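You operate a simulated robot arm through the tools that you are given. There is no shell and no other tool. Be economical: measure what you need, move in short steps, check, and stop when the job is done.

You are at the controls of a simulated two-armed robot. One attempt, no reset.

JOB
Carry the green cash box with both arms and set it on the customer side of counter 21. Put the can from the left end of the front desk on the output tray of the black printer. Put the ticket holder that says "20" from the left end of the front desk on the customer side of counter 23 and the ticket holder marked "23" on the open shelf of the shelf cupboard. Put the transfer holder that says "410" from the left end of the front desk in the right blue file tray and the transfer holder labelled "170" on the ledge of the tall cupboard. Take the desk calendar and leave it on the grey tray. Put one of the glasses from the top of the corner cupboard on the top of the sealing table. Fetch the tea bag from the top of the small desk and set it on the top of the back desk. Count the closed signs on the top of the small desk, then put as many of the withdrawal holders from the top of the small desk on the blue tray. Put the purple bundle on the top of the back desk away on the shelf under the tall desk. The order is free. Set down upright: can, ticket holder, transfer holder, glass, withdrawal holder.
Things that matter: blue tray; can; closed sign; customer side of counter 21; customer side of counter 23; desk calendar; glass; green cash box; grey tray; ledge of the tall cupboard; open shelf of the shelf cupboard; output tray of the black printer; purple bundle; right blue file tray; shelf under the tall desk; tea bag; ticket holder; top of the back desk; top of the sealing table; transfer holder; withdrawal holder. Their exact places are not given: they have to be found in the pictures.

The check looks at the end state, three seconds after you hand in, the way a careful person would. Anything else that was tipped, shoved, dropped, spilled or broken makes it a failure.

ROBOT AND FRAMES
Two 6-joint arms with two-finger parallel grippers on one trunk, on a base that drives. Base frame: it is fixed to the floor where the robot stands at the start and does not move with it; the origin is under the middle of the robot, x ahead of it, y to its left, z up; the surface under the hand at the start is at about z = 0.75. Readings come in m, rad, newtons and seconds.
The left shoulder is at the start at [0.06, 0.187, 1.047], the right one opposite. With the tool pointing down near the work surface each hand reaches from about 0.26 to 0.62 m from the robot's upright axis, wherever it stands, measured 20 degrees to its own side. Places, roughly: blue tray [-1.25, -2.75, 0.75]; can [0.5, 0.25, 0.75]; closed sign [-1.5, -2.25, 0.75]; customer side of counter 21 [4.3, -2.1, 0.8]; customer side of counter 23 [4.3, 0.9, 0.8]; desk calendar [1, 0.75, 0.75]; glass (7x7x9 cm) [-2.4, -4, 0.8]; green cash box [0.5, 0, 0.75]; grey tray [2.75, -1.25, 0.75]; ledge of the tall cupboard [-0.4, -3.9, 0.8]; open shelf of the shelf cupboard [0.8, 4.4, 0.5]; output tray of the black printer (23x24 cm) [-1.24, 0.46, 0.96]; purple bundle [-1.5, 1.75, 0.75]; right blue file tray (25x30 cm) [-3.72, 0.72, 0.78]; shelf under the tall desk [7.5, -2.9, 0.3]; tea bag [-1.25, -2.5, 0.75]; ticket holder [0.5, -0.25, 0.75]; top of the back desk [-1.4, 1, 0.8]; top of the sealing table [1.6, -3.9, 0.8]; transfer holder [0.5, -0.25, 0.75]; withdrawal holder [-1.75, -2.5, 0.75]. Payload 1.57 kg a hand.
Tool frame (each hand has its own): the origin (TCP) lies between the finger pads and is the grasp point; the fingertips stand 0.03 m ahead of it; z points along the fingers, y is the line along which they close. The gripper opens to 0.11 m. The fingers are 0.024 m wide and 0.012 m thick; the gripper's body (0.048 by 0.112 m) begins 0.078 m behind the TCP.
Orientation is that of the tool frame in the base frame, as a unit quaternion [x, y, z, w]. With the fingers straight down and closing along the base's y, the tool's x points along the base's -x, its y along +y and its z along -z.

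CONTROLS
- The arms move only by the tool apply_moves. It takes "left_steps", "right_steps" or both (then of equal length, played together; a hand with none holds still); each is a list of rows, each a list of 7 numbers: the shift along the tool's x, y, z in units of 40 mm (1.0 is 40 mm), then the turn, a rotation vector about the tool's x, y, z in units of 6 degrees (1.0 is 6 degrees), then the finger opening in m, from 0 to 0.11. In form: [[tx, ty, tz, rx, ry, rz, grip], ...]. A call has 1 to 12 rows; each row shifts and turns the commanded pose from where the row before left it, along the tool's axes as they then stand. A call with a number of a shift or a turn outside -1 to 1 is refused whole. Rows are played at 5 a second. More than 0.05 m and 0.15 rad between two rows, or a gripper value outside its range, and nothing of the call is played. Where a pose cannot be reached the arm comes as near as it can. A force on the tool above 40 N (or 10 N above the force at the start of the call, whichever is more), or a blocked arm, ends the call early, and 0.2 s more pass. Each finger travels about 0.153 m/s and halts on what it meets, pressing with about 43 N; the grip force reading is that of the motor and also rises with nothing between the fingers. The clock runs only during rows and for 0.2 s after the last one: add rows that do not move to give the fingers time. The reply holds the time, the measured pose of the TCP, the force on the tool along the base axes, the opening and the grip force, in the units named above and with some noise, with the torque about the TCP (base axes, N m) and any sound that the robot's microphone picked up.
- Cameras (640 x 400 px; columns grow to the right, rows downward): "scene" is now at [0.0077, -0.0165, 1.5892]; the picture's right is [-0.35, -0.94, 0.00], its down [-0.77, 0.29, -0.57] and it looks along [0.53, -0.20, -0.82] (base axes); focal length 261 px, centre (320, 200). "left" rides on the left gripper at [0.07, -0.016, -0.141] in its tool frame; the picture's right is [0.23, 0.97, 0.00], its down [-0.86, 0.20, -0.48] and it looks along [-0.47, 0.11, 0.88] (tool axes); focal length 222 px, centre (320, 200). "right" rides on the right gripper at [0.07, 0.016, -0.141] in its tool frame; the picture's right is [-0.23, 0.97, 0.00], its down [-0.86, -0.20, -0.48] and it looks along [-0.47, -0.11, 0.88] (tool axes); focal length 222 px, centre (320, 200).
- get_image(camera): a new picture of that camera. No time passes.
- lift_body(by): slides the trunk up (or, below 0, down) by that many m; the arms and the scene camera ride with it, the base frame stays. It gives what a move gives, with no picture.
- base_move(legs): drives the robot by 1 to 6 legs, each [ahead, left, turn to the left] in m, m and rad, along the robot's own axes; the way and the turn of a leg run together, so that a leg with both is an arc; at most 1.5 m and 3.142 rad a leg. The arms and the cameras ride along, it lands a little off, and it stops where it bumps. It gives what a move gives.
- pan_tilt(pan, tilt): turns the head with the scene camera to pan (to the left, within 1.501 rad either way) and tilt (down, from -0.506 to 1.204), counted from straight ahead of the robot. It gives what a move gives.
- probe_pixels(camera, pixels): for up to 12 pixels [column, row] of the newest picture of that camera ("zoom" is the newest enlarged one), the place [x, y, z] in the base frame of the surface seen there, good to about 0.002 m, but the place of the scene camera against the robot may be out by one fixed shift of up to 0.012 m in any direction. No time passes.
- close_up(camera, box): a new picture of the part [left, top, right, bottom] of that camera's present view, enlarged. No time passes.
- sign_off(): hands the job in; it is judged then, once.

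Go step by step. Measure first, check grasps and placings, and put right what went wrong. The budget is 371 turns and 334 pictures, counting those below and the enlarged ones. Unless the task says otherwise, let go and move clear before handing in, and close with one line.

The tools are called after "Call:" as name(argument=value, ...) on one line, values as JSON. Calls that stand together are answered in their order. apply_moves: Moves the arms, as the interface text tells. Its arguments: {"type":"object","properties":{"left_steps":{"type":"array"},"right_steps":{"type":"array"}},"required":[]} The other tools are called the same way: lift_body (by) slides the trunk up or down; base_move (legs) drives the base; pan_tilt (pan, tilt) turns the head that bears the scene camera; get_image (camera) takes a picture; probe_pixels (camera, pixels) gives the place of the surface under pixels of a picture; close_up (camera, box) takes an enlarged picture of a part of a camera's view; sign_off () hands the job in.

At the start:

```text
time_s: 0.0
left_ee_pos: [0.4053, 0.0306, 0.9948]
left_ee_rot: [-0.001, 1.0, -0.001, 0.001]
left_contact_force: [0.1, -0.2, -0.1]
left_moment: [0.05, -0.01, 0.04]
left_gripper_width: 0.1102
left_gripper_force: 0.2
right_ee_pos: [0.3124, -0.2599, 1.0991]
right_ee_rot: [0.001, 1.0, 0.0, 0.0]
right_contact_force: [0.5, 0.9, 0.1]
right_moment: [0.01, 0.01, 0.0]
right_gripper_width: 0.1102
right_gripper_force: 0.1
trunk travel left (down, up): [-0.675, 0.315]
robot x, y, heading: [-0.0019, 0.0016, -0.006]
head pan, tilt: [-0.36, 0.963]
```

scene: 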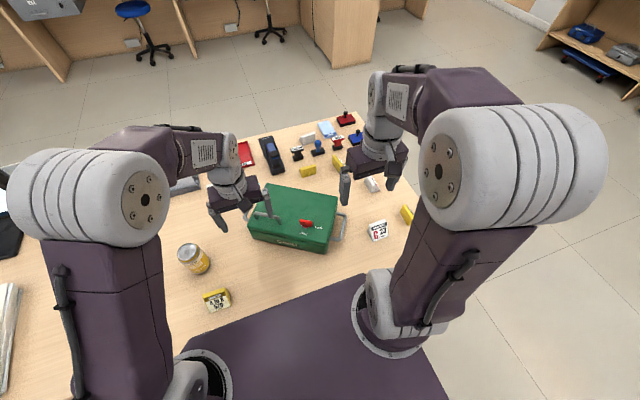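
right: 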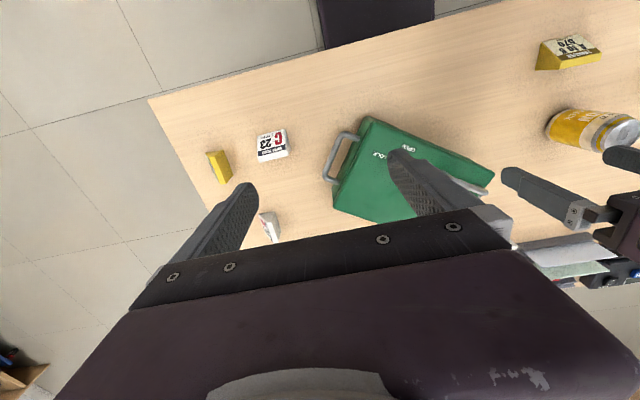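
left: 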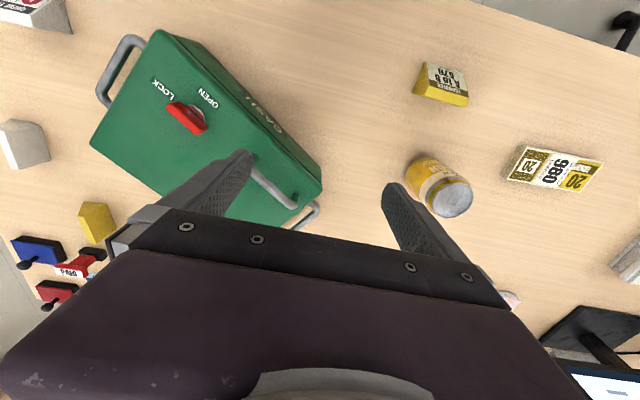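

The desk ahead shows the green cash box (290,220), a can (195,258), and several holders. I'll look around first, panning the head.

Call:
pan_tilt(pan=0.0, tilt=0.35)

Call:
get_image(camera="scene")

Call:
pan_tilt(pan=1.4, tilt=0.45)

Call:
get_image(camera="scene")

Call:
pan_tilt(pan=-1.4, tilt=0.45)

Call:
get_image(camera="scene")

```text
time_s: 1.0
left_ee_pos: [0.4047, 0.0311, 0.9947]
left_ee_rot: [0.0, 1.0, 0.0, 0.001]
left_contact_force: [0.1, -0.5, 0.4]
left_moment: [0.02, 0.0, 0.01]
left_gripper_width: 0.1101
left_gripper_force: 0.0
right_ee_pos: [0.3122, -0.2598, 1.099]
right_ee_rot: [0.0, 1.0, -0.001, 0.0]
right_contact_force: [0.1, 0.1, -0.3]
right_moment: [-0.03, 0.01, -0.01]
right_gripper_width: 0.1103
right_gripper_force: 0.1
trunk travel left (down, up): [-0.675, 0.315]
robot x, y, heading: [0.0004, -0.0018, -0.0]
head pan, tilt: [0.0, 0.351]
```

```text
330 pictures are left
```

scene: 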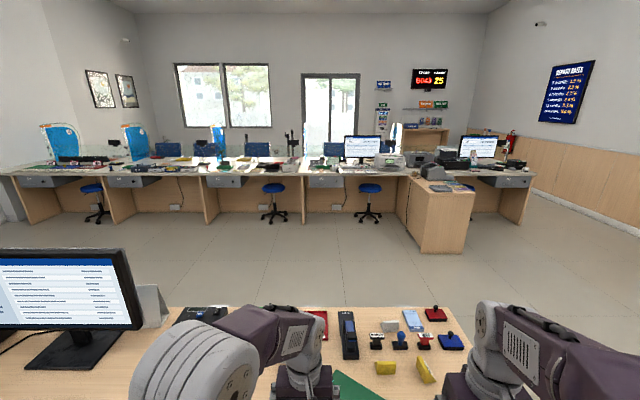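

```text
time_s: 2.5
left_ee_pos: [0.4046, 0.0303, 0.9956]
left_ee_rot: [0.0, 1.0, 0.0, 0.0]
left_contact_force: [-0.3, -0.3, 0.4]
left_moment: [-0.03, 0.01, 0.02]
left_gripper_width: 0.1099
left_gripper_force: 0.1
right_ee_pos: [0.3117, -0.2601, 1.0994]
right_ee_rot: [0.0, 1.0, 0.0, 0.001]
right_contact_force: [0.0, 0.2, -0.3]
right_moment: [-0.01, -0.04, -0.04]
right_gripper_width: 0.11
right_gripper_force: 0.0
trunk travel left (down, up): [-0.675, 0.315]
robot x, y, heading: [-0.0012, 0.0033, -0.002]
head pan, tilt: [1.4, 0.45]
```

```text
329 pictures are left
```

scene: 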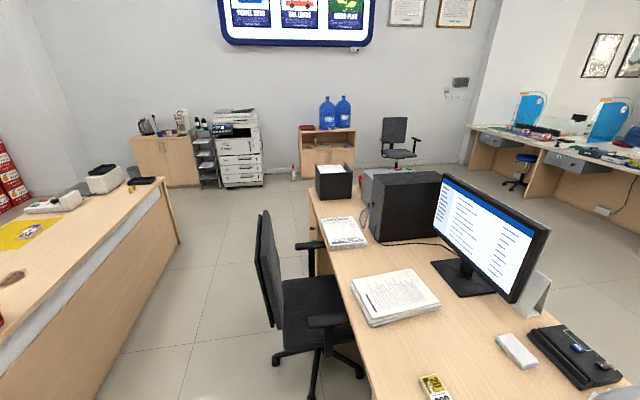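

```text
time_s: 5.0
left_ee_pos: [0.4056, 0.031, 0.9952]
left_ee_rot: [0.0, 1.0, 0.0, 0.0]
left_contact_force: [0.5, 0.0, -0.5]
left_moment: [0.03, 0.03, -0.04]
left_gripper_width: 0.11
left_gripper_force: 0.0
right_ee_pos: [0.3112, -0.2596, 1.0995]
right_ee_rot: [-0.001, 1.0, 0.0, 0.0]
right_contact_force: [0.6, -0.4, -0.6]
right_moment: [0.01, 0.0, 0.01]
right_gripper_width: 0.1102
right_gripper_force: 0.1
trunk travel left (down, up): [-0.675, 0.315]
robot x, y, heading: [0.0006, 0.0004, 0.002]
head pan, tilt: [-1.4, 0.45]
```

```text
328 pictures are left
```

scene: 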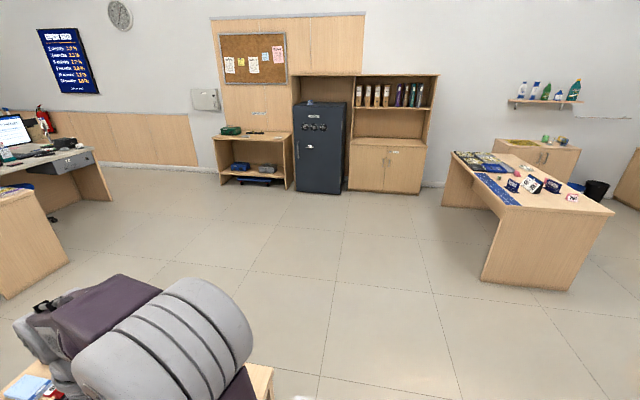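

The room's overall layout is clear. Now I'll look at the front desk items in detail.

Call:
pan_tilt(pan=-0.1, tilt=1.0)

Call:
get_image(camera="scene")

Call:
close_up(camera="scene", box=[160, 60, 480, 260])

Call:
close_up(camera="left", box=[380, 40, 620, 230])

Call:
close_up(camera="right", box=[200, 110, 300, 240])

```text
time_s: 6.5
left_ee_pos: [0.4049, 0.0307, 0.9953]
left_ee_rot: [0.0, 1.0, 0.0, 0.001]
left_contact_force: [1.1, -0.1, 0.6]
left_moment: [-0.02, 0.0, 0.01]
left_gripper_width: 0.1104
left_gripper_force: 0.0
right_ee_pos: [0.3122, -0.2596, 1.0998]
right_ee_rot: [0.0, 1.0, 0.0, 0.0]
right_contact_force: [-0.1, 0.5, -1.2]
right_moment: [0.04, -0.02, 0.0]
right_gripper_width: 0.1101
right_gripper_force: 0.1
trunk travel left (down, up): [-0.675, 0.315]
robot x, y, heading: [0.0007, -0.0013, -0.001]
head pan, tilt: [-0.099, 1.0]
```

```text
327 pictures are left
```

scene: 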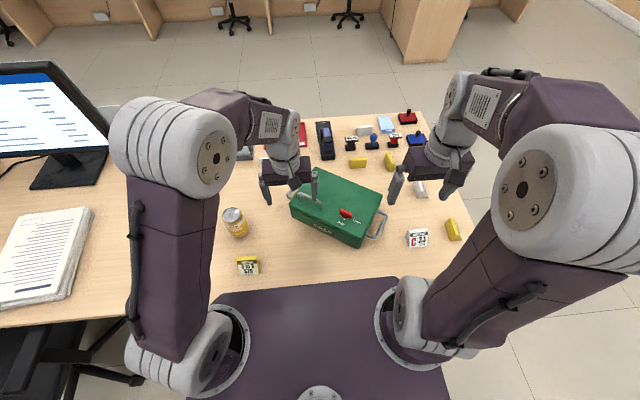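

```text
2.00 times, centred on (320, 160) of scene
```

zoom: 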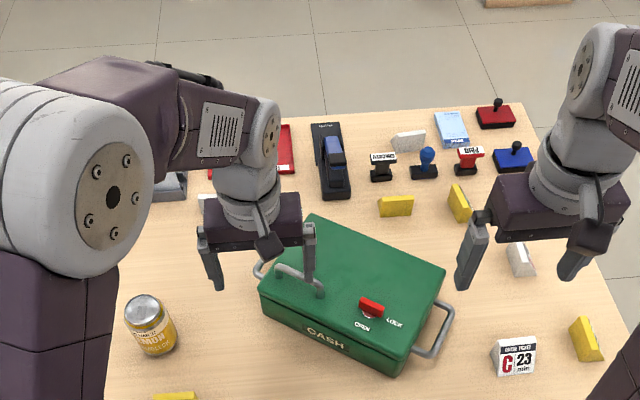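

```text
2.11 times, centred on (500, 135) of left
```

zoom: 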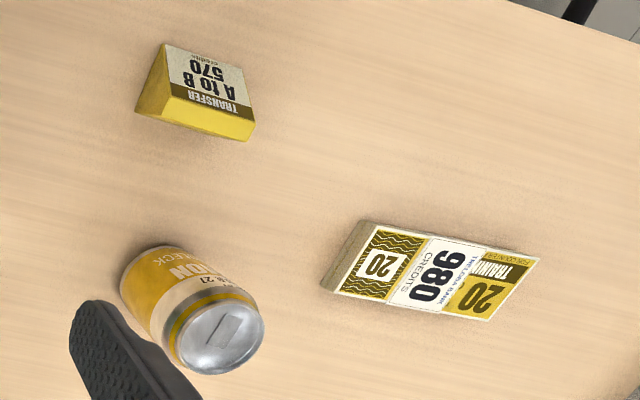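

```text
3.08 times, centred on (250, 175) of right
```

zoom: 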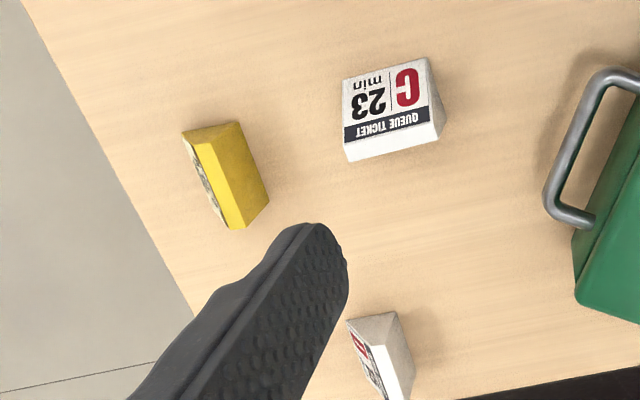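

I'll probe positions of the objects on this desk.

Call:
get_image(camera="scene")

Call:
probe_pixels(camera="scene", pixels=[[232, 213], [248, 266], [417, 238], [453, 230], [420, 190], [390, 162], [357, 163], [364, 131], [335, 215], [465, 170], [150, 320], [385, 122]])

Call:
close_up(camera="scene", box=[340, 100, 440, 170])

Call:
close_up(camera="scene", box=[390, 170, 480, 255])

```text
323 pictures are left
```

scene: 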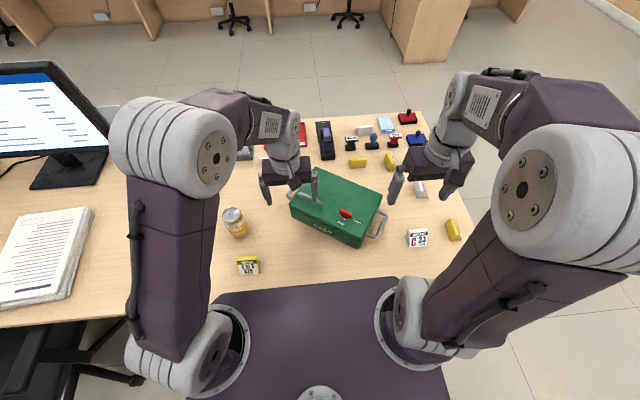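

```text
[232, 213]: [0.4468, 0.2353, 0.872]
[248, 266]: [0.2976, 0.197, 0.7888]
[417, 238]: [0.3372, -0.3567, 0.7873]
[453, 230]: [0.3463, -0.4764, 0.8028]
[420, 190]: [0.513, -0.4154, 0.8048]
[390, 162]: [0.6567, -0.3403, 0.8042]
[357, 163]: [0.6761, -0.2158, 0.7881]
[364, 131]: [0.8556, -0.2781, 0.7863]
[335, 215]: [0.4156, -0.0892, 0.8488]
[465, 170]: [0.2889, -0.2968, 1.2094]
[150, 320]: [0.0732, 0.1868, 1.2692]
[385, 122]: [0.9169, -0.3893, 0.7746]
```

```text
5.71 times, centred on (390, 135) of scene
```

zoom: 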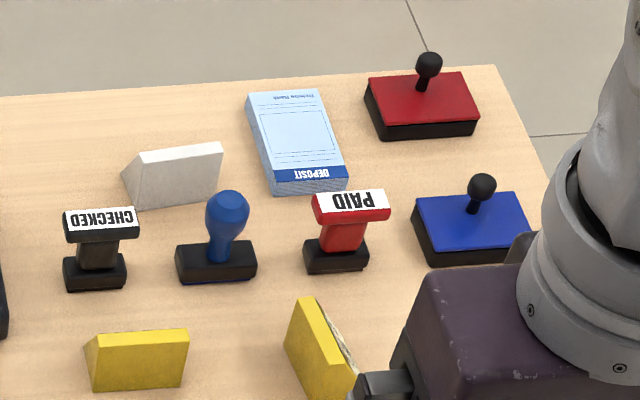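

```text
4.71 times, centred on (435, 212) of scene
```

zoom: 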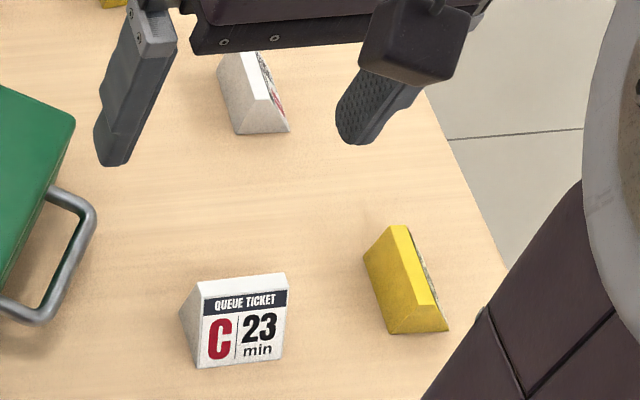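

Faces of several holders look away from me. I'll swing the right hand camera to read the ones facing the right side.

Call:
apply_moves(right_steps=[[0, 0, 0, 0, 0, -1, 0.11], [0, 0, 0, 0, 0, -1, 0.11], [0, 0, 0, 0, 0, -1, 0.11], [0, 0, 0, 0, 0, -1, 0.11], [0, 0, 0, 0, 0, -1, 0.11], [0, 0, 0, 0, 0, -1, 0.11], [0, 0, 0, 0, 0, -1, 0.11], [0, 0, 0, 0, 0, -1, 0.11], [0, 0, 0, 0, 0, -1, 0.11], [0, 0, 0, 0, 0, -1, 0.11], [0, 0, 0, 0, 0, -1, 0.11], [0, 0, 0, 0, 0, -1, 0.11]])

Call:
apply_moves(right_steps=[[0.69, -0.84, 0, 0, 0, 0, 0.11], [0.69, -0.84, 0, 0, 0, 0, 0.11], [0.69, -0.84, 0, 0, 0, 0, 0.11], [0.69, -0.84, 0, 0, 0, 0, 0.11], [0.69, -0.84, 0, 0, 0, 0, 0.11], [0.69, -0.84, 0, 0, 0, 0, 0.11]])

Call:
get_image(camera="right")

Call:
get_image(camera="scene")

```text
time_s: 9.1
left_ee_pos: [0.4047, 0.0306, 0.9958]
left_ee_rot: [0.0, 1.0, -0.001, 0.001]
left_contact_force: [0.0, 0.1, 0.1]
left_moment: [-0.01, -0.07, 0.01]
left_gripper_width: 0.11
left_gripper_force: 0.0
right_ee_pos: [0.3117, -0.2593, 1.099]
right_ee_rot: [-0.588, 0.809, 0.0, 0.0]
right_contact_force: [0.3, -0.4, -0.1]
right_moment: [0.0, 0.02, -0.02]
right_gripper_width: 0.11
right_gripper_force: 0.1
trunk travel left (down, up): [-0.675, 0.315]
robot x, y, heading: [-0.0008, -0.0023, -0.001]
head pan, tilt: [-0.099, 1.0]
```

```text
time_s: 10.5
left_ee_pos: [0.4074, 0.0299, 0.9951]
left_ee_rot: [0.0, 1.0, 0.002, -0.001]
left_contact_force: [-0.1, -0.3, 0.6]
left_moment: [0.0, 0.03, 0.01]
left_gripper_width: 0.1097
left_gripper_force: 0.2
right_ee_pos: [0.4544, -0.4781, 1.0983]
right_ee_rot: [-0.588, 0.809, 0.003, -0.002]
right_contact_force: [0.3, 0.6, -0.3]
right_moment: [0.01, 0.0, 0.01]
right_gripper_width: 0.1101
right_gripper_force: 0.1
trunk travel left (down, up): [-0.675, 0.315]
robot x, y, heading: [-0.0008, -0.0, 0.002]
head pan, tilt: [-0.099, 1.0]
```

```text
320 pictures are left
```

right: 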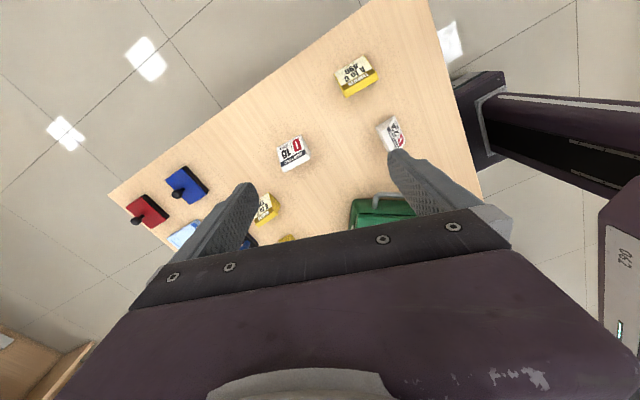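

```text
319 pictures are left
```

scene: 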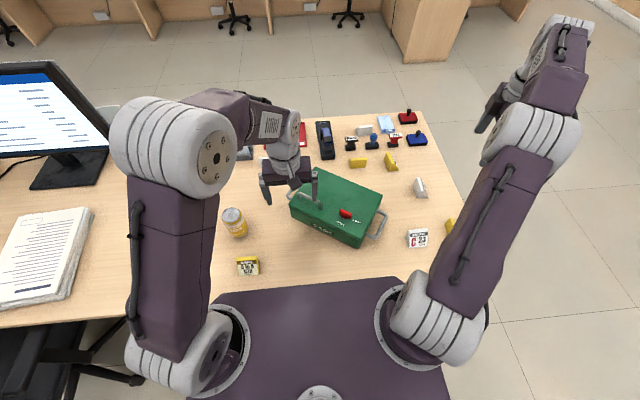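

Call:
close_up(camera="right", box=[240, 40, 420, 230])

Call:
close_up(camera="right", box=[240, 180, 310, 250])

Call:
close_up(camera="right", box=[330, 40, 390, 100])

```text
2.11 times, centred on (330, 135) of right
```

zoom: 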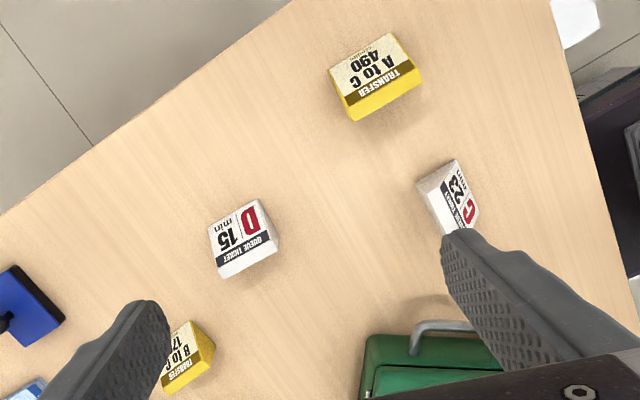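

```text
5.71 times, centred on (275, 215) of right
```

zoom: 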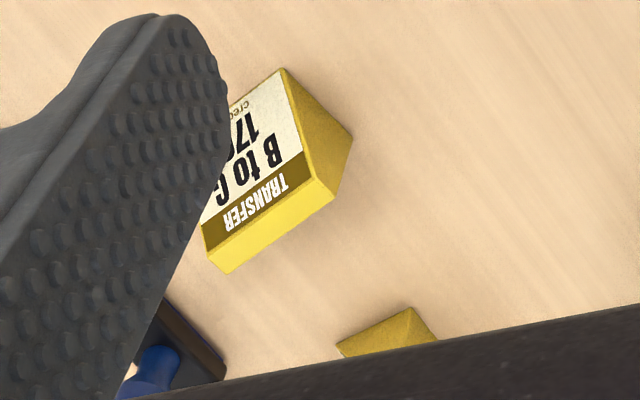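

```text
6.67 times, centred on (360, 70) of right
```

zoom: 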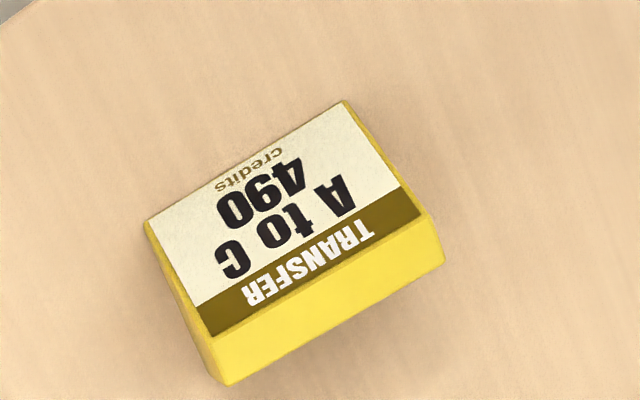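

Read so far: tickets C23 and D15, transfers 570, 490, 170; the two backs are unread. Now map the counter region ahead.

Call:
pan_tilt(pan=-0.35, tilt=0.2)

Call:
get_image(camera="scene")

Call:
close_up(camera="scene", box=[0, 150, 320, 300])

Call:
close_up(camera="scene", box=[220, 130, 420, 260])

```text
time_s: 11.6
left_ee_pos: [0.4052, 0.0317, 0.9951]
left_ee_rot: [0.0, 1.0, -0.001, 0.0]
left_contact_force: [-0.3, 0.1, 0.3]
left_moment: [0.04, 0.0, 0.02]
left_gripper_width: 0.11
left_gripper_force: 0.1
right_ee_pos: [0.4551, -0.4765, 1.1018]
right_ee_rot: [-0.587, 0.809, 0.0, 0.0]
right_contact_force: [0.1, 0.0, 0.3]
right_moment: [-0.03, 0.0, 0.02]
right_gripper_width: 0.11
right_gripper_force: 0.0
trunk travel left (down, up): [-0.675, 0.315]
robot x, y, heading: [-0.0008, 0.0015, -0.002]
head pan, tilt: [-0.351, 0.201]
```

```text
315 pictures are left
```

scene: 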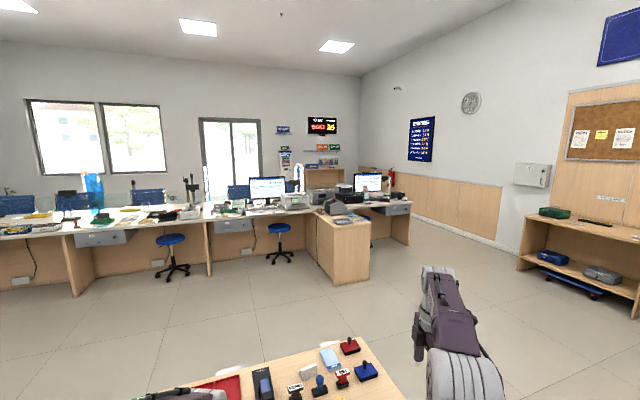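

```text
2.00 times, centred on (160, 225) of scene
```

zoom: 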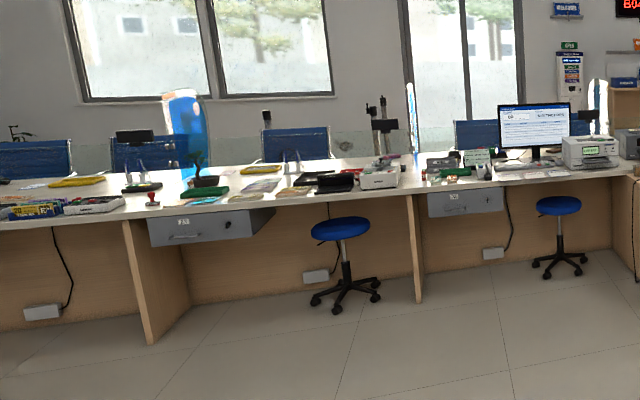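

```text
3.08 times, centred on (320, 195) of scene
```

zoom: 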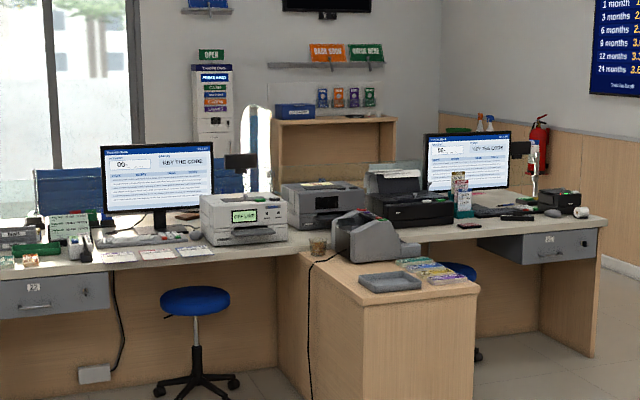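

Call:
get_image(camera="scene")

Call:
probe_pixels(camera="scene", pixels=[[370, 217], [318, 217], [410, 203], [336, 280], [408, 245], [300, 214], [75, 236], [210, 222], [345, 214], [523, 215], [517, 268], [637, 300]])

Call:
probe_pixels(camera="scene", pixels=[[100, 212], [150, 206], [200, 203], [325, 172], [340, 172], [205, 190], [40, 215], [100, 238], [235, 225], [395, 209], [500, 235], [380, 345]])

Call:
close_up(camera="scene", box=[60, 190, 260, 260])

Call:
close_up(camera="scene", box=[370, 190, 430, 230])

```text
312 pictures are left
```

scene: 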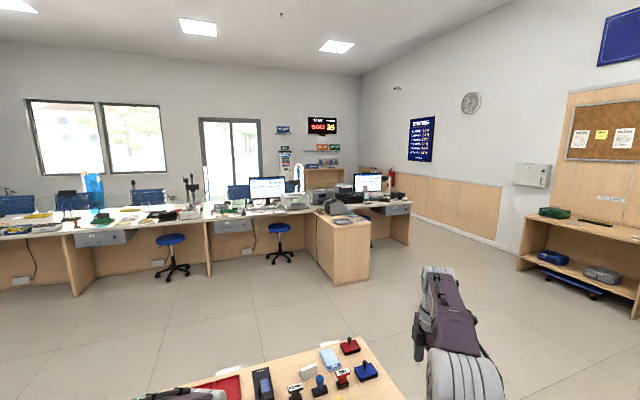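

```text
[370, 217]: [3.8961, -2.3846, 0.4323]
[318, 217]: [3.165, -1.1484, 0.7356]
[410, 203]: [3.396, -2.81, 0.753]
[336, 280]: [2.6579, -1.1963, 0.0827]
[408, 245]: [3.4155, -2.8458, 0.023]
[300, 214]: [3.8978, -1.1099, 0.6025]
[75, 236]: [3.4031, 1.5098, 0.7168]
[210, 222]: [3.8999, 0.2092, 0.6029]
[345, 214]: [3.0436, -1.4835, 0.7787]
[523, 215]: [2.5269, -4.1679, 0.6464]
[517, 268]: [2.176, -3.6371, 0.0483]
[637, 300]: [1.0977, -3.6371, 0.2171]
```

```text
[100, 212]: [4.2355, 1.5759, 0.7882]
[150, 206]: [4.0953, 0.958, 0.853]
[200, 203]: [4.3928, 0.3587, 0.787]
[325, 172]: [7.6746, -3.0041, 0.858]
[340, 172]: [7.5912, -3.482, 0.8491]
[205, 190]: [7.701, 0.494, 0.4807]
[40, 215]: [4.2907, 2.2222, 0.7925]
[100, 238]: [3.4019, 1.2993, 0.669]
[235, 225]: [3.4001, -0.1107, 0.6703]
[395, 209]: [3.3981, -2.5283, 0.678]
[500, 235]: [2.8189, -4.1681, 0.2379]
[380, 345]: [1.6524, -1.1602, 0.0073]
```

```text
3.20 times, centred on (160, 225) of scene
```

zoom: 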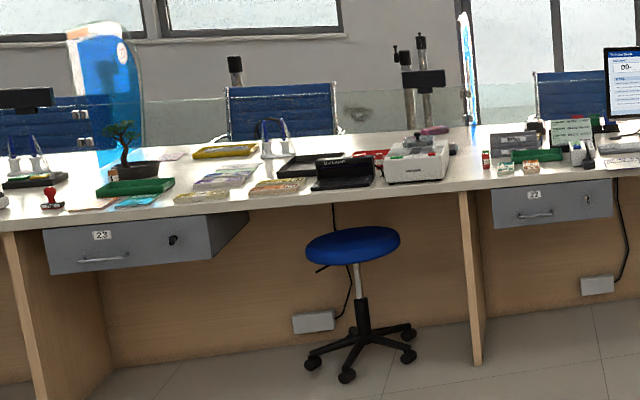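

```text
10.00 times, centred on (400, 210) of scene
```

zoom: 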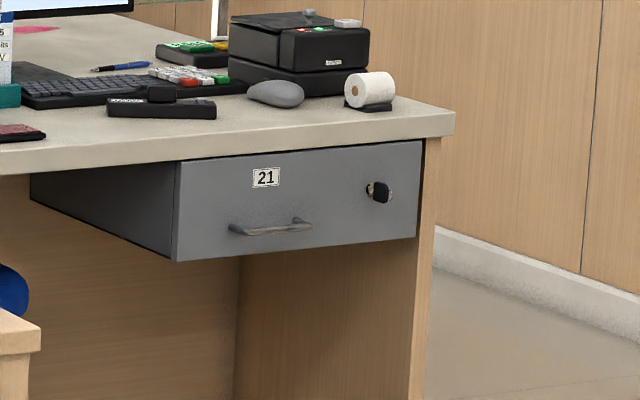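

The counter top spans x≥3.38 with a glass screen at x≈4.05; customer side must be reached round its right end (y≈-3.5 gap). Now measure the cash box.

Call:
pan_tilt(pan=-0.1, tilt=1.0)

Call:
close_up(camera="scene", box=[240, 150, 400, 260])

Call:
close_up(camera="left", box=[80, 20, 340, 240])

```text
time_s: 12.7
left_ee_pos: [0.4055, 0.0303, 0.9951]
left_ee_rot: [0.001, 1.0, 0.0, 0.0]
left_contact_force: [0.2, -0.3, 0.8]
left_moment: [0.0, 0.02, 0.0]
left_gripper_width: 0.11
left_gripper_force: 0.1
right_ee_pos: [0.454, -0.476, 1.1014]
right_ee_rot: [-0.587, 0.809, 0.0, 0.0]
right_contact_force: [-0.5, 0.6, -0.2]
right_moment: [0.0, -0.04, 0.0]
right_gripper_width: 0.1098
right_gripper_force: 0.1
trunk travel left (down, up): [-0.675, 0.315]
robot x, y, heading: [0.0001, 0.0004, -0.006]
head pan, tilt: [-0.099, 1.0]
```

```text
3.64 times, centred on (320, 205) of scene
```

zoom: 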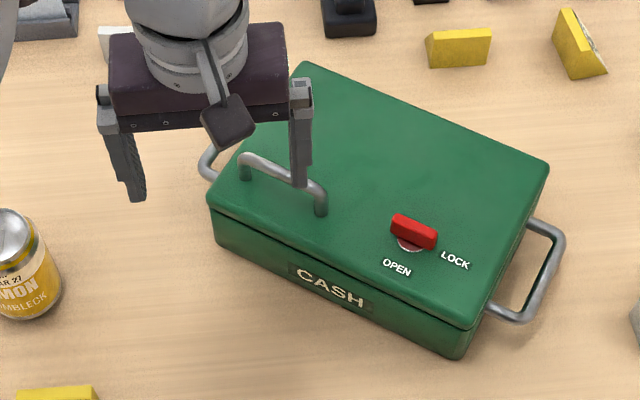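

```text
1.82 times, centred on (210, 130) of left
```

zoom: 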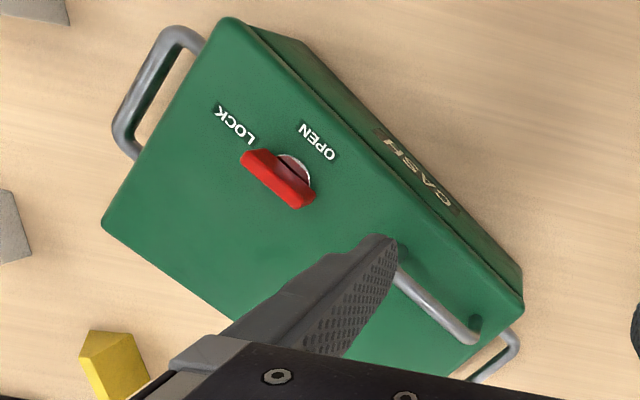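

Call:
probe_pixels(camera="zoom", pixels=[[143, 98], [176, 36], [127, 148], [512, 345], [497, 375], [236, 22], [106, 222], [520, 300], [445, 322], [290, 180], [395, 275], [160, 70]])

```text
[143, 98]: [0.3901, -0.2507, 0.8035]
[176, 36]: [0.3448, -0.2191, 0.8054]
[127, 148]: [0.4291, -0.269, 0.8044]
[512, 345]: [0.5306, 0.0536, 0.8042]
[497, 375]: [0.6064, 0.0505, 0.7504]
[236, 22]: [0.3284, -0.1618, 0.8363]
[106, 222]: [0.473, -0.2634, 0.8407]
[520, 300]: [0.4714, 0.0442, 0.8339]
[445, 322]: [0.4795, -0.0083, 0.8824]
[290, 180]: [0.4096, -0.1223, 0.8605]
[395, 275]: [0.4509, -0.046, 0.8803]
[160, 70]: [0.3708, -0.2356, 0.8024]
```

Box: centre (0.472,-0.110), long axis at 55.3°, top z≈0.838; handle bars at ±0.162 m along it, z≈0.80. I'll turn both hands to that angle and hover over the handles.

Call:
apply_moves(right_steps=[[0, 0, 0, 0, 0, 0.988, 0.11], [0, 0, 0, 0, 0, 0.988, 0.11], [0, 0, 0, 0, 0, 0.988, 0.11], [0, 0, 0, 0, 0, 0.988, 0.11], [0, 0, 0, 0, 0, 0.988, 0.11], [0, 0, 0, 0, 0, 0.988, 0.11], [0, 0, 0, 0, 0, 0.988, 0.11], [0, 0, 0, 0, 0, 0.988, 0.11], [0, 0, 0, 0, 0, 0.988, 0.11], [0, 0, 0, 0, 0, 0.988, 0.11], [0, 0, 0, 0, 0, 0.988, 0.11], [0, 0, 0, 0, 0, 0.988, 0.11]], left_steps=[[0, 0, 0, 0, 0, 0.964, 0.11], [0, 0, 0, 0, 0, 0.964, 0.11], [0, 0, 0, 0, 0, 0.964, 0.11], [0, 0, 0, 0, 0, 0.964, 0.11], [0, 0, 0, 0, 0, 0.964, 0.11], [0, 0, 0, 0, 0, 0.964, 0.11], [-0.84, 0.53, 0, 0, 0, 0, 0.11], [-0.84, 0.53, 0, 0, 0, 0, 0.11], [-0.84, 0.53, 0, 0, 0, 0, 0.11], [-0.84, 0.53, 0, 0, 0, 0, 0.036], [0, 0, 0, 0, 0, 0, 0.036], [0, 0, 0, 0, 0, 0, 0.036]])

Call:
apply_moves(right_steps=[[0, 0, 0, 0, 0, 0.988, 0.11], [0, 0, 0, 0, 0, 0.988, 0.11], [0, 0, 0, 0, 0, 0.988, 0.11], [0, 0, 0, 0, 0, 0.988, 0.11], [0, 0, 0, 0, 0, 0.988, 0.11], [0, 0, 0, 0, 0, 0.988, 0.11], [0.81, 0.62, 0, 0, 0, 0, 0.11], [0.81, 0.62, 0, 0, 0, 0, 0.11], [0.81, 0.62, 0, 0, 0, 0, 0.11], [0.81, 0.62, 0, 0, 0, 0, 0.036], [0.81, 0.62, 0, 0, 0, 0, 0.036], [0.81, 0.62, 0, 0, 0, 0, 0.036]])

Call:
get_image(camera="left")

Call:
get_image(camera="right")

```text
time_s: 15.3
left_ee_pos: [0.5634, 0.0252, 0.9953]
left_ee_rot: [0.299, 0.954, 0.001, -0.001]
left_contact_force: [0.1, 0.1, 0.0]
left_moment: [0.0, 0.01, -0.03]
left_gripper_width: 0.0361
left_gripper_force: 0.0
right_ee_pos: [0.4522, -0.4805, 1.0986]
right_ee_rot: [-0.006, 1.0, 0.0, 0.0]
right_contact_force: [0.6, 0.7, 0.1]
right_moment: [0.01, -0.01, 0.03]
right_gripper_width: 0.11
right_gripper_force: 0.0
trunk travel left (down, up): [-0.675, 0.315]
robot x, y, heading: [0.0014, 0.0023, -0.003]
head pan, tilt: [-0.099, 1.0]
```

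```text
time_s: 17.9
left_ee_pos: [0.5618, 0.0254, 0.9954]
left_ee_rot: [0.297, 0.955, -0.001, 0.0]
left_contact_force: [0.0, 0.1, 0.4]
left_moment: [-0.02, -0.02, -0.02]
left_gripper_width: 0.036
left_gripper_force: 0.0
right_ee_pos: [0.3732, -0.2465, 1.1011]
right_ee_rot: [0.299, 0.954, 0.0, 0.0]
right_contact_force: [-1.1, 0.7, -0.3]
right_moment: [-0.04, -0.01, 0.0]
right_gripper_width: 0.0358
right_gripper_force: 0.1
trunk travel left (down, up): [-0.675, 0.315]
robot x, y, heading: [-0.0002, 0.0013, -0.002]
head pan, tilt: [-0.099, 1.0]
```

```text
307 pictures are left
```

left: 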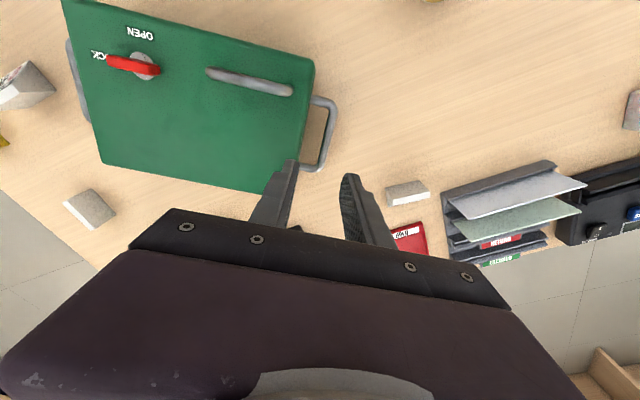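

```text
306 pictures are left
```

right: 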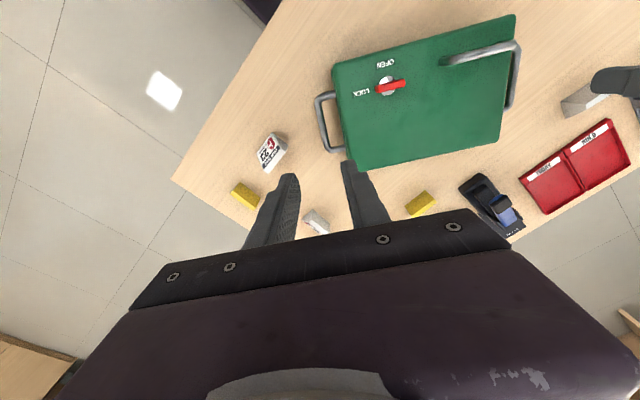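

Call:
probe_pixels(camera="left", pixels=[[331, 125], [322, 150], [325, 102], [315, 62], [277, 192], [405, 192], [628, 108], [410, 237]])

Call:
probe_pixels(camera="right", pixels=[[322, 122], [319, 103], [328, 145], [335, 68], [350, 165], [325, 120]])

```text
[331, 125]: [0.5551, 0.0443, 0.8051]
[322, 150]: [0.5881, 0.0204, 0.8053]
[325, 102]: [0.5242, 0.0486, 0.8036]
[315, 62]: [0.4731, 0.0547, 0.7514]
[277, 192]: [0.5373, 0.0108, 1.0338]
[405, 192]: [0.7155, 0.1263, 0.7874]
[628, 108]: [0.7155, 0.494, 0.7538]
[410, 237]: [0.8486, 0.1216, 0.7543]
```

```text
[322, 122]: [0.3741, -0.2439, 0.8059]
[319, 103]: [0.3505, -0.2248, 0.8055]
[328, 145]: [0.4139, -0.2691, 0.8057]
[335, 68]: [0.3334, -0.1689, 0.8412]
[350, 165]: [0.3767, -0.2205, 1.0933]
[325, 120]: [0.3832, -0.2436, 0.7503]
```

Call:
apply_moves(right_steps=[[-0.09, 0.105, 0.958, 0, 0, 0, 0.036], [0, 0, 0.958, 0, 0, 0, 0.036], [0, 0, 0.958, 0, 0, 0, 0.036], [0, 0, 0.958, 0, 0, 0, 0.036], [0, 0, 0.958, 0, 0, 0, 0.036], [0, 0, 0.958, 0, 0, 0, 0.036]], left_steps=[[-0.09, 0.245, 0.52, 0, 0, 0, 0.036], [0, 0, 0.52, 0, 0, 0, 0.036], [0, 0, 0.52, 0, 0, 0, 0.036], [0, 0, 0.52, 0, 0, 0, 0.036], [0, 0, 0.52, 0, 0, 0, 0.036], [0, 0, 0.52, 0, 0, 0, 0.036]])

Call:
get_image(camera="left")

Call:
get_image(camera="right")

```text
time_s: 19.3
left_ee_pos: [0.5746, 0.0287, 0.8675]
left_ee_rot: [0.298, 0.955, -0.001, 0.0]
left_contact_force: [-0.1, 0.2, 0.1]
left_moment: [0.03, 0.0, -0.03]
left_gripper_width: 0.0361
left_gripper_force: 0.0
right_ee_pos: [0.3849, -0.2439, 0.8684]
right_ee_rot: [0.298, 0.954, 0.001, -0.001]
right_contact_force: [-0.2, -0.9, -1.9]
right_moment: [-0.05, 0.06, 0.01]
right_gripper_width: 0.0352
right_gripper_force: 0.0
trunk travel left (down, up): [-0.675, 0.315]
robot x, y, heading: [0.0038, 0.0006, 0.008]
head pan, tilt: [-0.099, 1.0]
```

```text
305 pictures are left
```

left: 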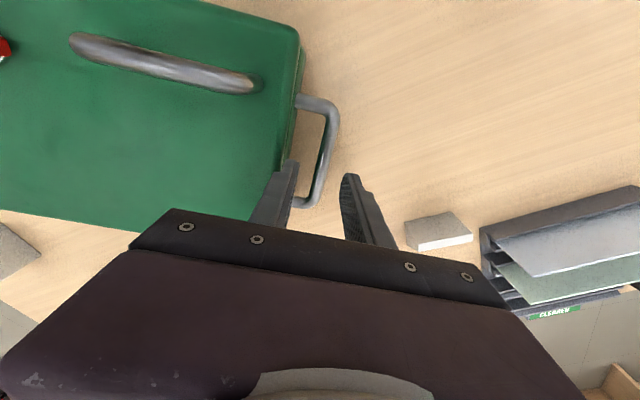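

```text
304 pictures are left
```

right: 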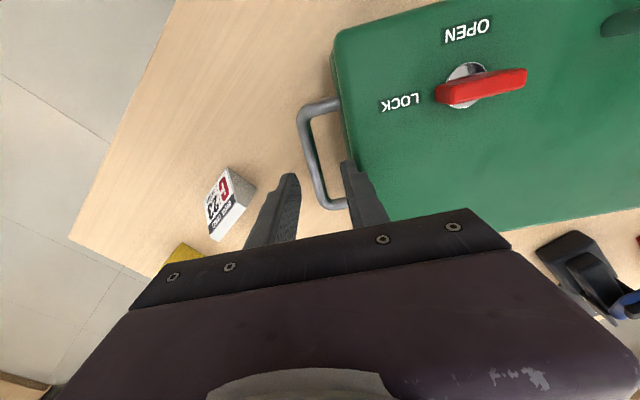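

Call:
probe_pixels(camera="left", pixels=[[330, 150], [322, 180], [335, 120], [300, 185], [346, 190], [293, 150]])

Call:
probe_pixels(camera="right", pixels=[[312, 160], [322, 192], [305, 130], [283, 190], [350, 170], [345, 120]])

```text
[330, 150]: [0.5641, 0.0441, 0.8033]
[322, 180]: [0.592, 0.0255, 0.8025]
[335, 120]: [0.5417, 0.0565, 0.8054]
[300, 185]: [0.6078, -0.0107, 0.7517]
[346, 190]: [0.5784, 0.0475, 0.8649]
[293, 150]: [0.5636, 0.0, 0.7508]
```

```text
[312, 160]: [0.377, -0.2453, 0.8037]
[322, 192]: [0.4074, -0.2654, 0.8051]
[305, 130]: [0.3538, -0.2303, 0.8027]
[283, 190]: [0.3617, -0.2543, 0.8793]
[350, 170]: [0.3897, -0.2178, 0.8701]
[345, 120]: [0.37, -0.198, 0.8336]
```

Bars are ~5 mm outward of each TCP; I'll correct, descend to the bar and close.

Call:
apply_moves(right_steps=[[0, -0.12, 0, 0, 0, 0, 0.036], [0, 0, 0.6, 0, 0, 0, 0.036], [0, 0, 0.6, 0, 0, 0, 0.036], [0, 0, 0.58, 0, 0, 0, 0.036], [0, 0, 0, 0, 0, 0, 0.036]], left_steps=[[0, 0.14, 0, 0, 0, 0, 0.036], [0, 0, 0.6, 0, 0, 0, 0.036], [0, 0, 0.6, 0, 0, 0, 0.036], [0, 0, 0.55, 0, 0, 0, 0.036], [0, 0, 0, 0, 0, 0, 0.036]])

Call:
apply_moves(right_steps=[[0, 0, 0, 0, 0, 0, 0], [0, 0, 0, 0, 0, 0, 0], [0, 0, 0, 0, 0, 0, 0]], left_steps=[[0, 0, 0, 0, 0, 0, 0], [0, 0, 0, 0, 0, 0, 0], [0, 0, 0, 0, 0, 0, 0]])

Call:
get_image(camera="scene")

```text
time_s: 20.5
left_ee_pos: [0.566, 0.0374, 0.7998]
left_ee_rot: [0.298, 0.955, 0.0, 0.0]
left_contact_force: [-0.2, -0.4, 0.5]
left_moment: [0.01, 0.02, 0.03]
left_gripper_width: 0.0357
left_gripper_force: 0.3
left hand out of reach, approached as far as the arm can: row 3, 4
right_ee_pos: [0.3821, -0.2481, 0.7998]
right_ee_rot: [0.299, 0.954, 0.0, 0.001]
right_contact_force: [0.2, -0.1, 0.8]
right_moment: [-0.01, 0.0, 0.03]
right_gripper_width: 0.036
right_gripper_force: 0.0
trunk travel left (down, up): [-0.675, 0.315]
robot x, y, heading: [-0.0002, 0.0015, 0.003]
head pan, tilt: [-0.099, 1.0]
```

```text
time_s: 21.3
left_ee_pos: [0.5671, 0.0372, 0.7989]
left_ee_rot: [0.298, 0.955, 0.001, 0.0]
left_contact_force: [-0.3, 3.2, -0.4]
left_moment: [-0.01, -0.09, -0.51]
left_gripper_width: 0.0128
left_gripper_force: 29.6
right_ee_pos: [0.3821, -0.2491, 0.7995]
right_ee_rot: [0.298, 0.955, 0.0, 0.0]
right_contact_force: [-1.7, -2.3, 0.1]
right_moment: [-0.11, -0.17, 0.74]
right_gripper_width: 0.0128
right_gripper_force: 29.3
trunk travel left (down, up): [-0.675, 0.315]
robot x, y, heading: [-0.0021, 0.0015, -0.003]
head pan, tilt: [-0.099, 1.0]
```

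```text
303 pictures are left
```

scene: 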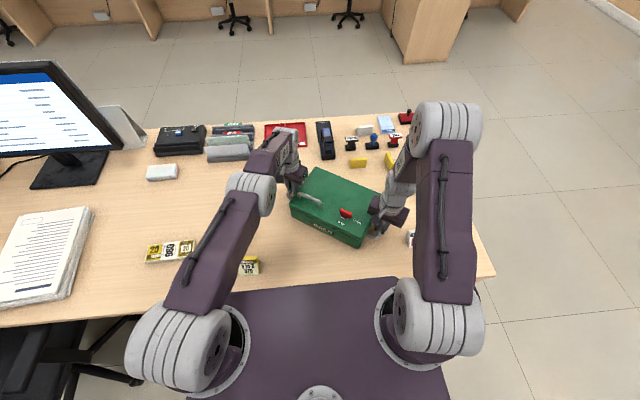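

Both hands hold bars (12.8 mm). Lift with the trunk.

Call:
lift_body(by=0.16)

Call:
get_image(camera="scene")

```text
time_s: 23.2
left_ee_pos: [0.5664, 0.0367, 0.9599]
left_ee_rot: [0.298, 0.955, 0.0, 0.001]
left_contact_force: [-0.7, 0.2, -0.6]
left_moment: [-0.01, 0.01, 0.01]
left_gripper_width: 0.0001
left_gripper_force: 20.9
right_ee_pos: [0.3825, -0.2484, 0.9588]
right_ee_rot: [0.298, 0.954, 0.0, 0.0]
right_contact_force: [-0.6, 0.1, -0.4]
right_moment: [0.0, 0.0, 0.02]
right_gripper_width: 0.0001
right_gripper_force: 21.1
trunk travel left (down, up): [-0.835, 0.155]
robot x, y, heading: [-0.0051, 0.0002, 0.001]
head pan, tilt: [-0.099, 1.0]
```

```text
302 pictures are left
```

scene: 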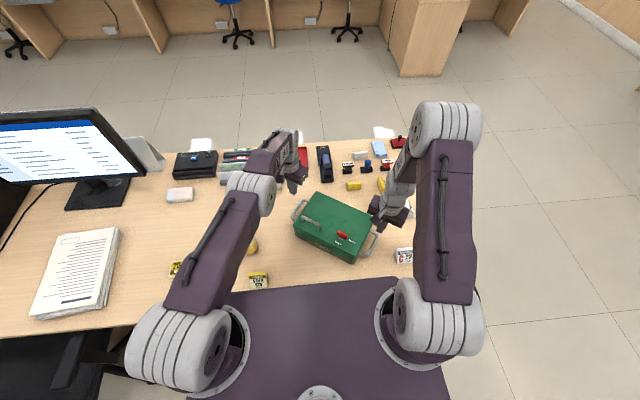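

The bars slipped out (grippers now closed at 0). Check the box's state before retrying.

Call:
get_image(camera="right")

Call:
close_up(camera="scene", box=[280, 170, 420, 270])

Call:
get_image(camera="left")

```text
301 pictures are left
```

right: 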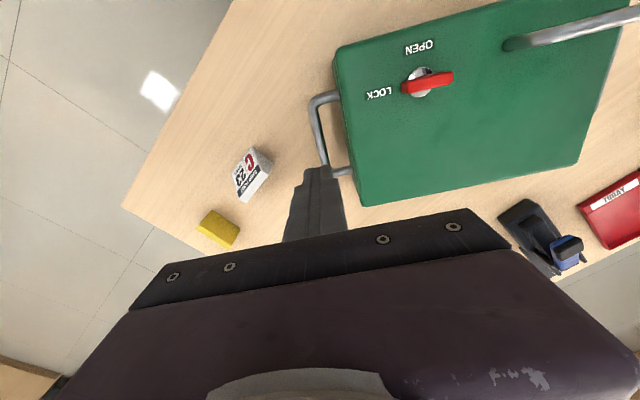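

```text
4.00 times, centred on (350, 220) of scene
```

zoom: 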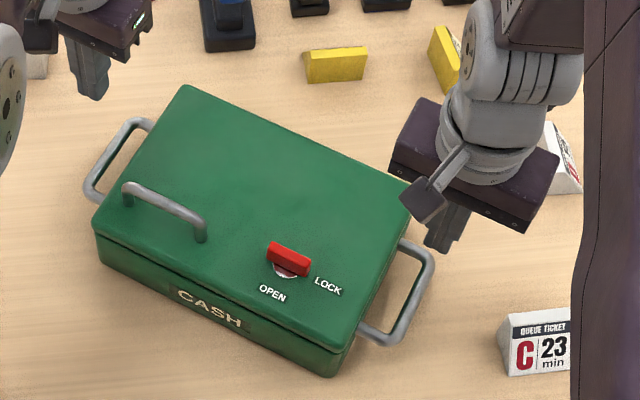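

```text
299 pictures are left
```

left: 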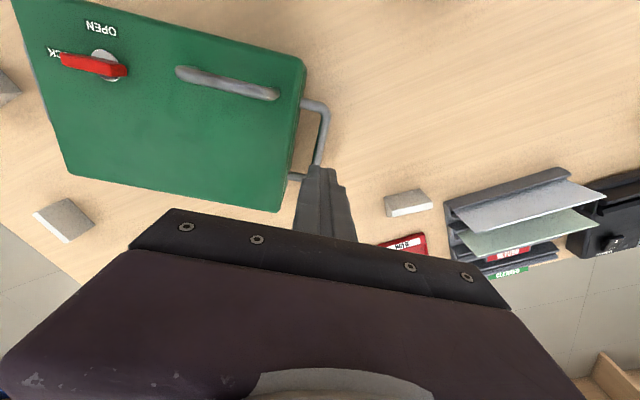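

Box unmoved. Retry with a deeper grip, longer closing, and a small test lift.

Call:
apply_moves(right_steps=[[0, 0, 0, 0, 0, 0, 0.036], [0, 0, 0, 0, 0, 0, 0.036]], left_steps=[[0, 0, 0, 0, 0, 0, 0.036], [0, 0, 0, 0, 0, 0, 0.036]])

Call:
lift_body(by=-0.173)

Call:
apply_moves(right_steps=[[0, 0, 0, 0, 0, 0, 0], [0, 0, 0, 0, 0, 0, 0], [0, 0, 0, 0, 0, 0, 0], [0, 0, 0, 0, 0, 0, 0], [0, 0, 0, 0, 0, 0, 0], [0, 0, 0, 0, 0, 0, 0], [0, 0, 0, 0, 0, 0, 0], [0, 0, 0, 0, 0, 0, 0]], left_steps=[[0, 0, 0, 0, 0, 0, 0], [0, 0, 0, 0, 0, 0, 0], [0, 0, 0, 0, 0, 0, 0], [0, 0, 0, 0, 0, 0, 0], [0, 0, 0, 0, 0, 0, 0], [0, 0, 0, 0, 0, 0, 0], [0, 0, 0, 0, 0, 0, 0], [0, 0, 0, 0, 0, 0, 0]])

Call:
lift_body(by=0.01)

```text
time_s: 23.8
left_ee_pos: [0.5682, 0.0378, 0.9603]
left_ee_rot: [0.298, 0.954, 0.0, 0.001]
left_contact_force: [1.3, 0.3, -0.4]
left_moment: [0.02, -0.01, -0.02]
left_gripper_width: 0.0359
left_gripper_force: 0.1
right_ee_pos: [0.3826, -0.2489, 0.9591]
right_ee_rot: [0.298, 0.955, 0.0, 0.0]
right_contact_force: [-0.2, 0.0, 0.3]
right_moment: [0.04, 0.0, -0.01]
right_gripper_width: 0.0358
right_gripper_force: 0.1
trunk travel left (down, up): [-0.835, 0.155]
robot x, y, heading: [0.0008, 0.0002, 0.001]
head pan, tilt: [-0.099, 1.0]
```

```text
time_s: 25.7
left_ee_pos: [0.5665, 0.0361, 0.7873]
left_ee_rot: [0.299, 0.954, 0.0, 0.0]
left_contact_force: [0.7, -0.9, 0.0]
left_moment: [0.03, -0.01, 0.0]
left_gripper_width: 0.036
left_gripper_force: 0.0
right_ee_pos: [0.3816, -0.2489, 0.7866]
right_ee_rot: [0.299, 0.954, 0.0, 0.0]
right_contact_force: [-0.1, 0.5, 0.7]
right_moment: [-0.02, -0.01, 0.03]
right_gripper_width: 0.0361
right_gripper_force: 0.2
trunk travel left (down, up): [-0.662, 0.328]
robot x, y, heading: [-0.0004, -0.0016, -0.003]
head pan, tilt: [-0.099, 1.0]
```

```text
time_s: 27.5
left_ee_pos: [0.5687, 0.0374, 0.7873]
left_ee_rot: [0.299, 0.954, 0.0, -0.001]
left_contact_force: [3.7, 4.3, 1.4]
left_moment: [0.01, 0.17, -0.5]
left_gripper_width: 0.0128
left_gripper_force: 29.7
right_ee_pos: [0.3824, -0.2482, 0.7868]
right_ee_rot: [0.298, 0.954, 0.0, 0.0]
right_contact_force: [-1.7, -4.7, 1.3]
right_moment: [0.09, -0.01, 0.74]
right_gripper_width: 0.0126
right_gripper_force: 30.1
trunk travel left (down, up): [-0.662, 0.328]
robot x, y, heading: [0.0005, 0.0014, -0.002]
head pan, tilt: [-0.099, 1.0]
```

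```text
time_s: 28.1
left_ee_pos: [0.5665, 0.0373, 0.7966]
left_ee_rot: [0.298, 0.954, 0.001, -0.001]
left_contact_force: [4.5, 4.8, -6.0]
left_moment: [0.0, 0.06, -0.48]
left_gripper_width: 0.0126
left_gripper_force: 29.0
right_ee_pos: [0.3824, -0.2491, 0.7965]
right_ee_rot: [0.298, 0.955, -0.001, -0.002]
right_contact_force: [-4.7, -5.8, -6.1]
right_moment: [0.11, -0.02, 0.71]
right_gripper_width: 0.0129
right_gripper_force: 30.4
trunk travel left (down, up): [-0.672, 0.318]
robot x, y, heading: [0.0004, -0.001, -0.001]
head pan, tilt: [-0.099, 1.0]
```

Call:
lift_body(by=0.015)

Call:
get_image(camera="left")

Call:
probe_pixels(camera="left", pixels=[[200, 130], [240, 200], [100, 150]])

```text
time_s: 28.7
left_ee_pos: [0.5691, 0.0364, 0.8116]
left_ee_rot: [0.298, 0.954, 0.001, -0.001]
left_contact_force: [4.7, 5.7, -6.1]
left_moment: [-0.06, 0.04, -0.52]
left_gripper_width: 0.0127
left_gripper_force: 29.2
right_ee_pos: [0.3828, -0.248, 0.8117]
right_ee_rot: [0.298, 0.954, 0.0, 0.0]
right_contact_force: [-3.6, -6.4, -6.3]
right_moment: [0.09, -0.06, 0.71]
right_gripper_width: 0.0129
right_gripper_force: 29.3
trunk travel left (down, up): [-0.687, 0.303]
robot x, y, heading: [0.002, 0.0038, -0.002]
head pan, tilt: [-0.099, 1.0]
```

```text
298 pictures are left
```

left: 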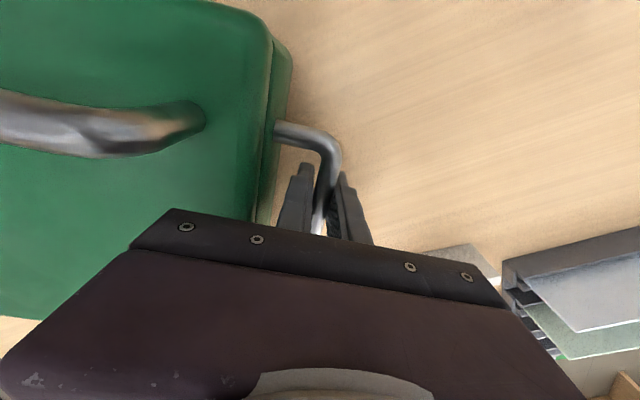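

```text
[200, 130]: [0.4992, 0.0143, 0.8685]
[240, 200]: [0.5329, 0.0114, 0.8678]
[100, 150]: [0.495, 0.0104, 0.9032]
```

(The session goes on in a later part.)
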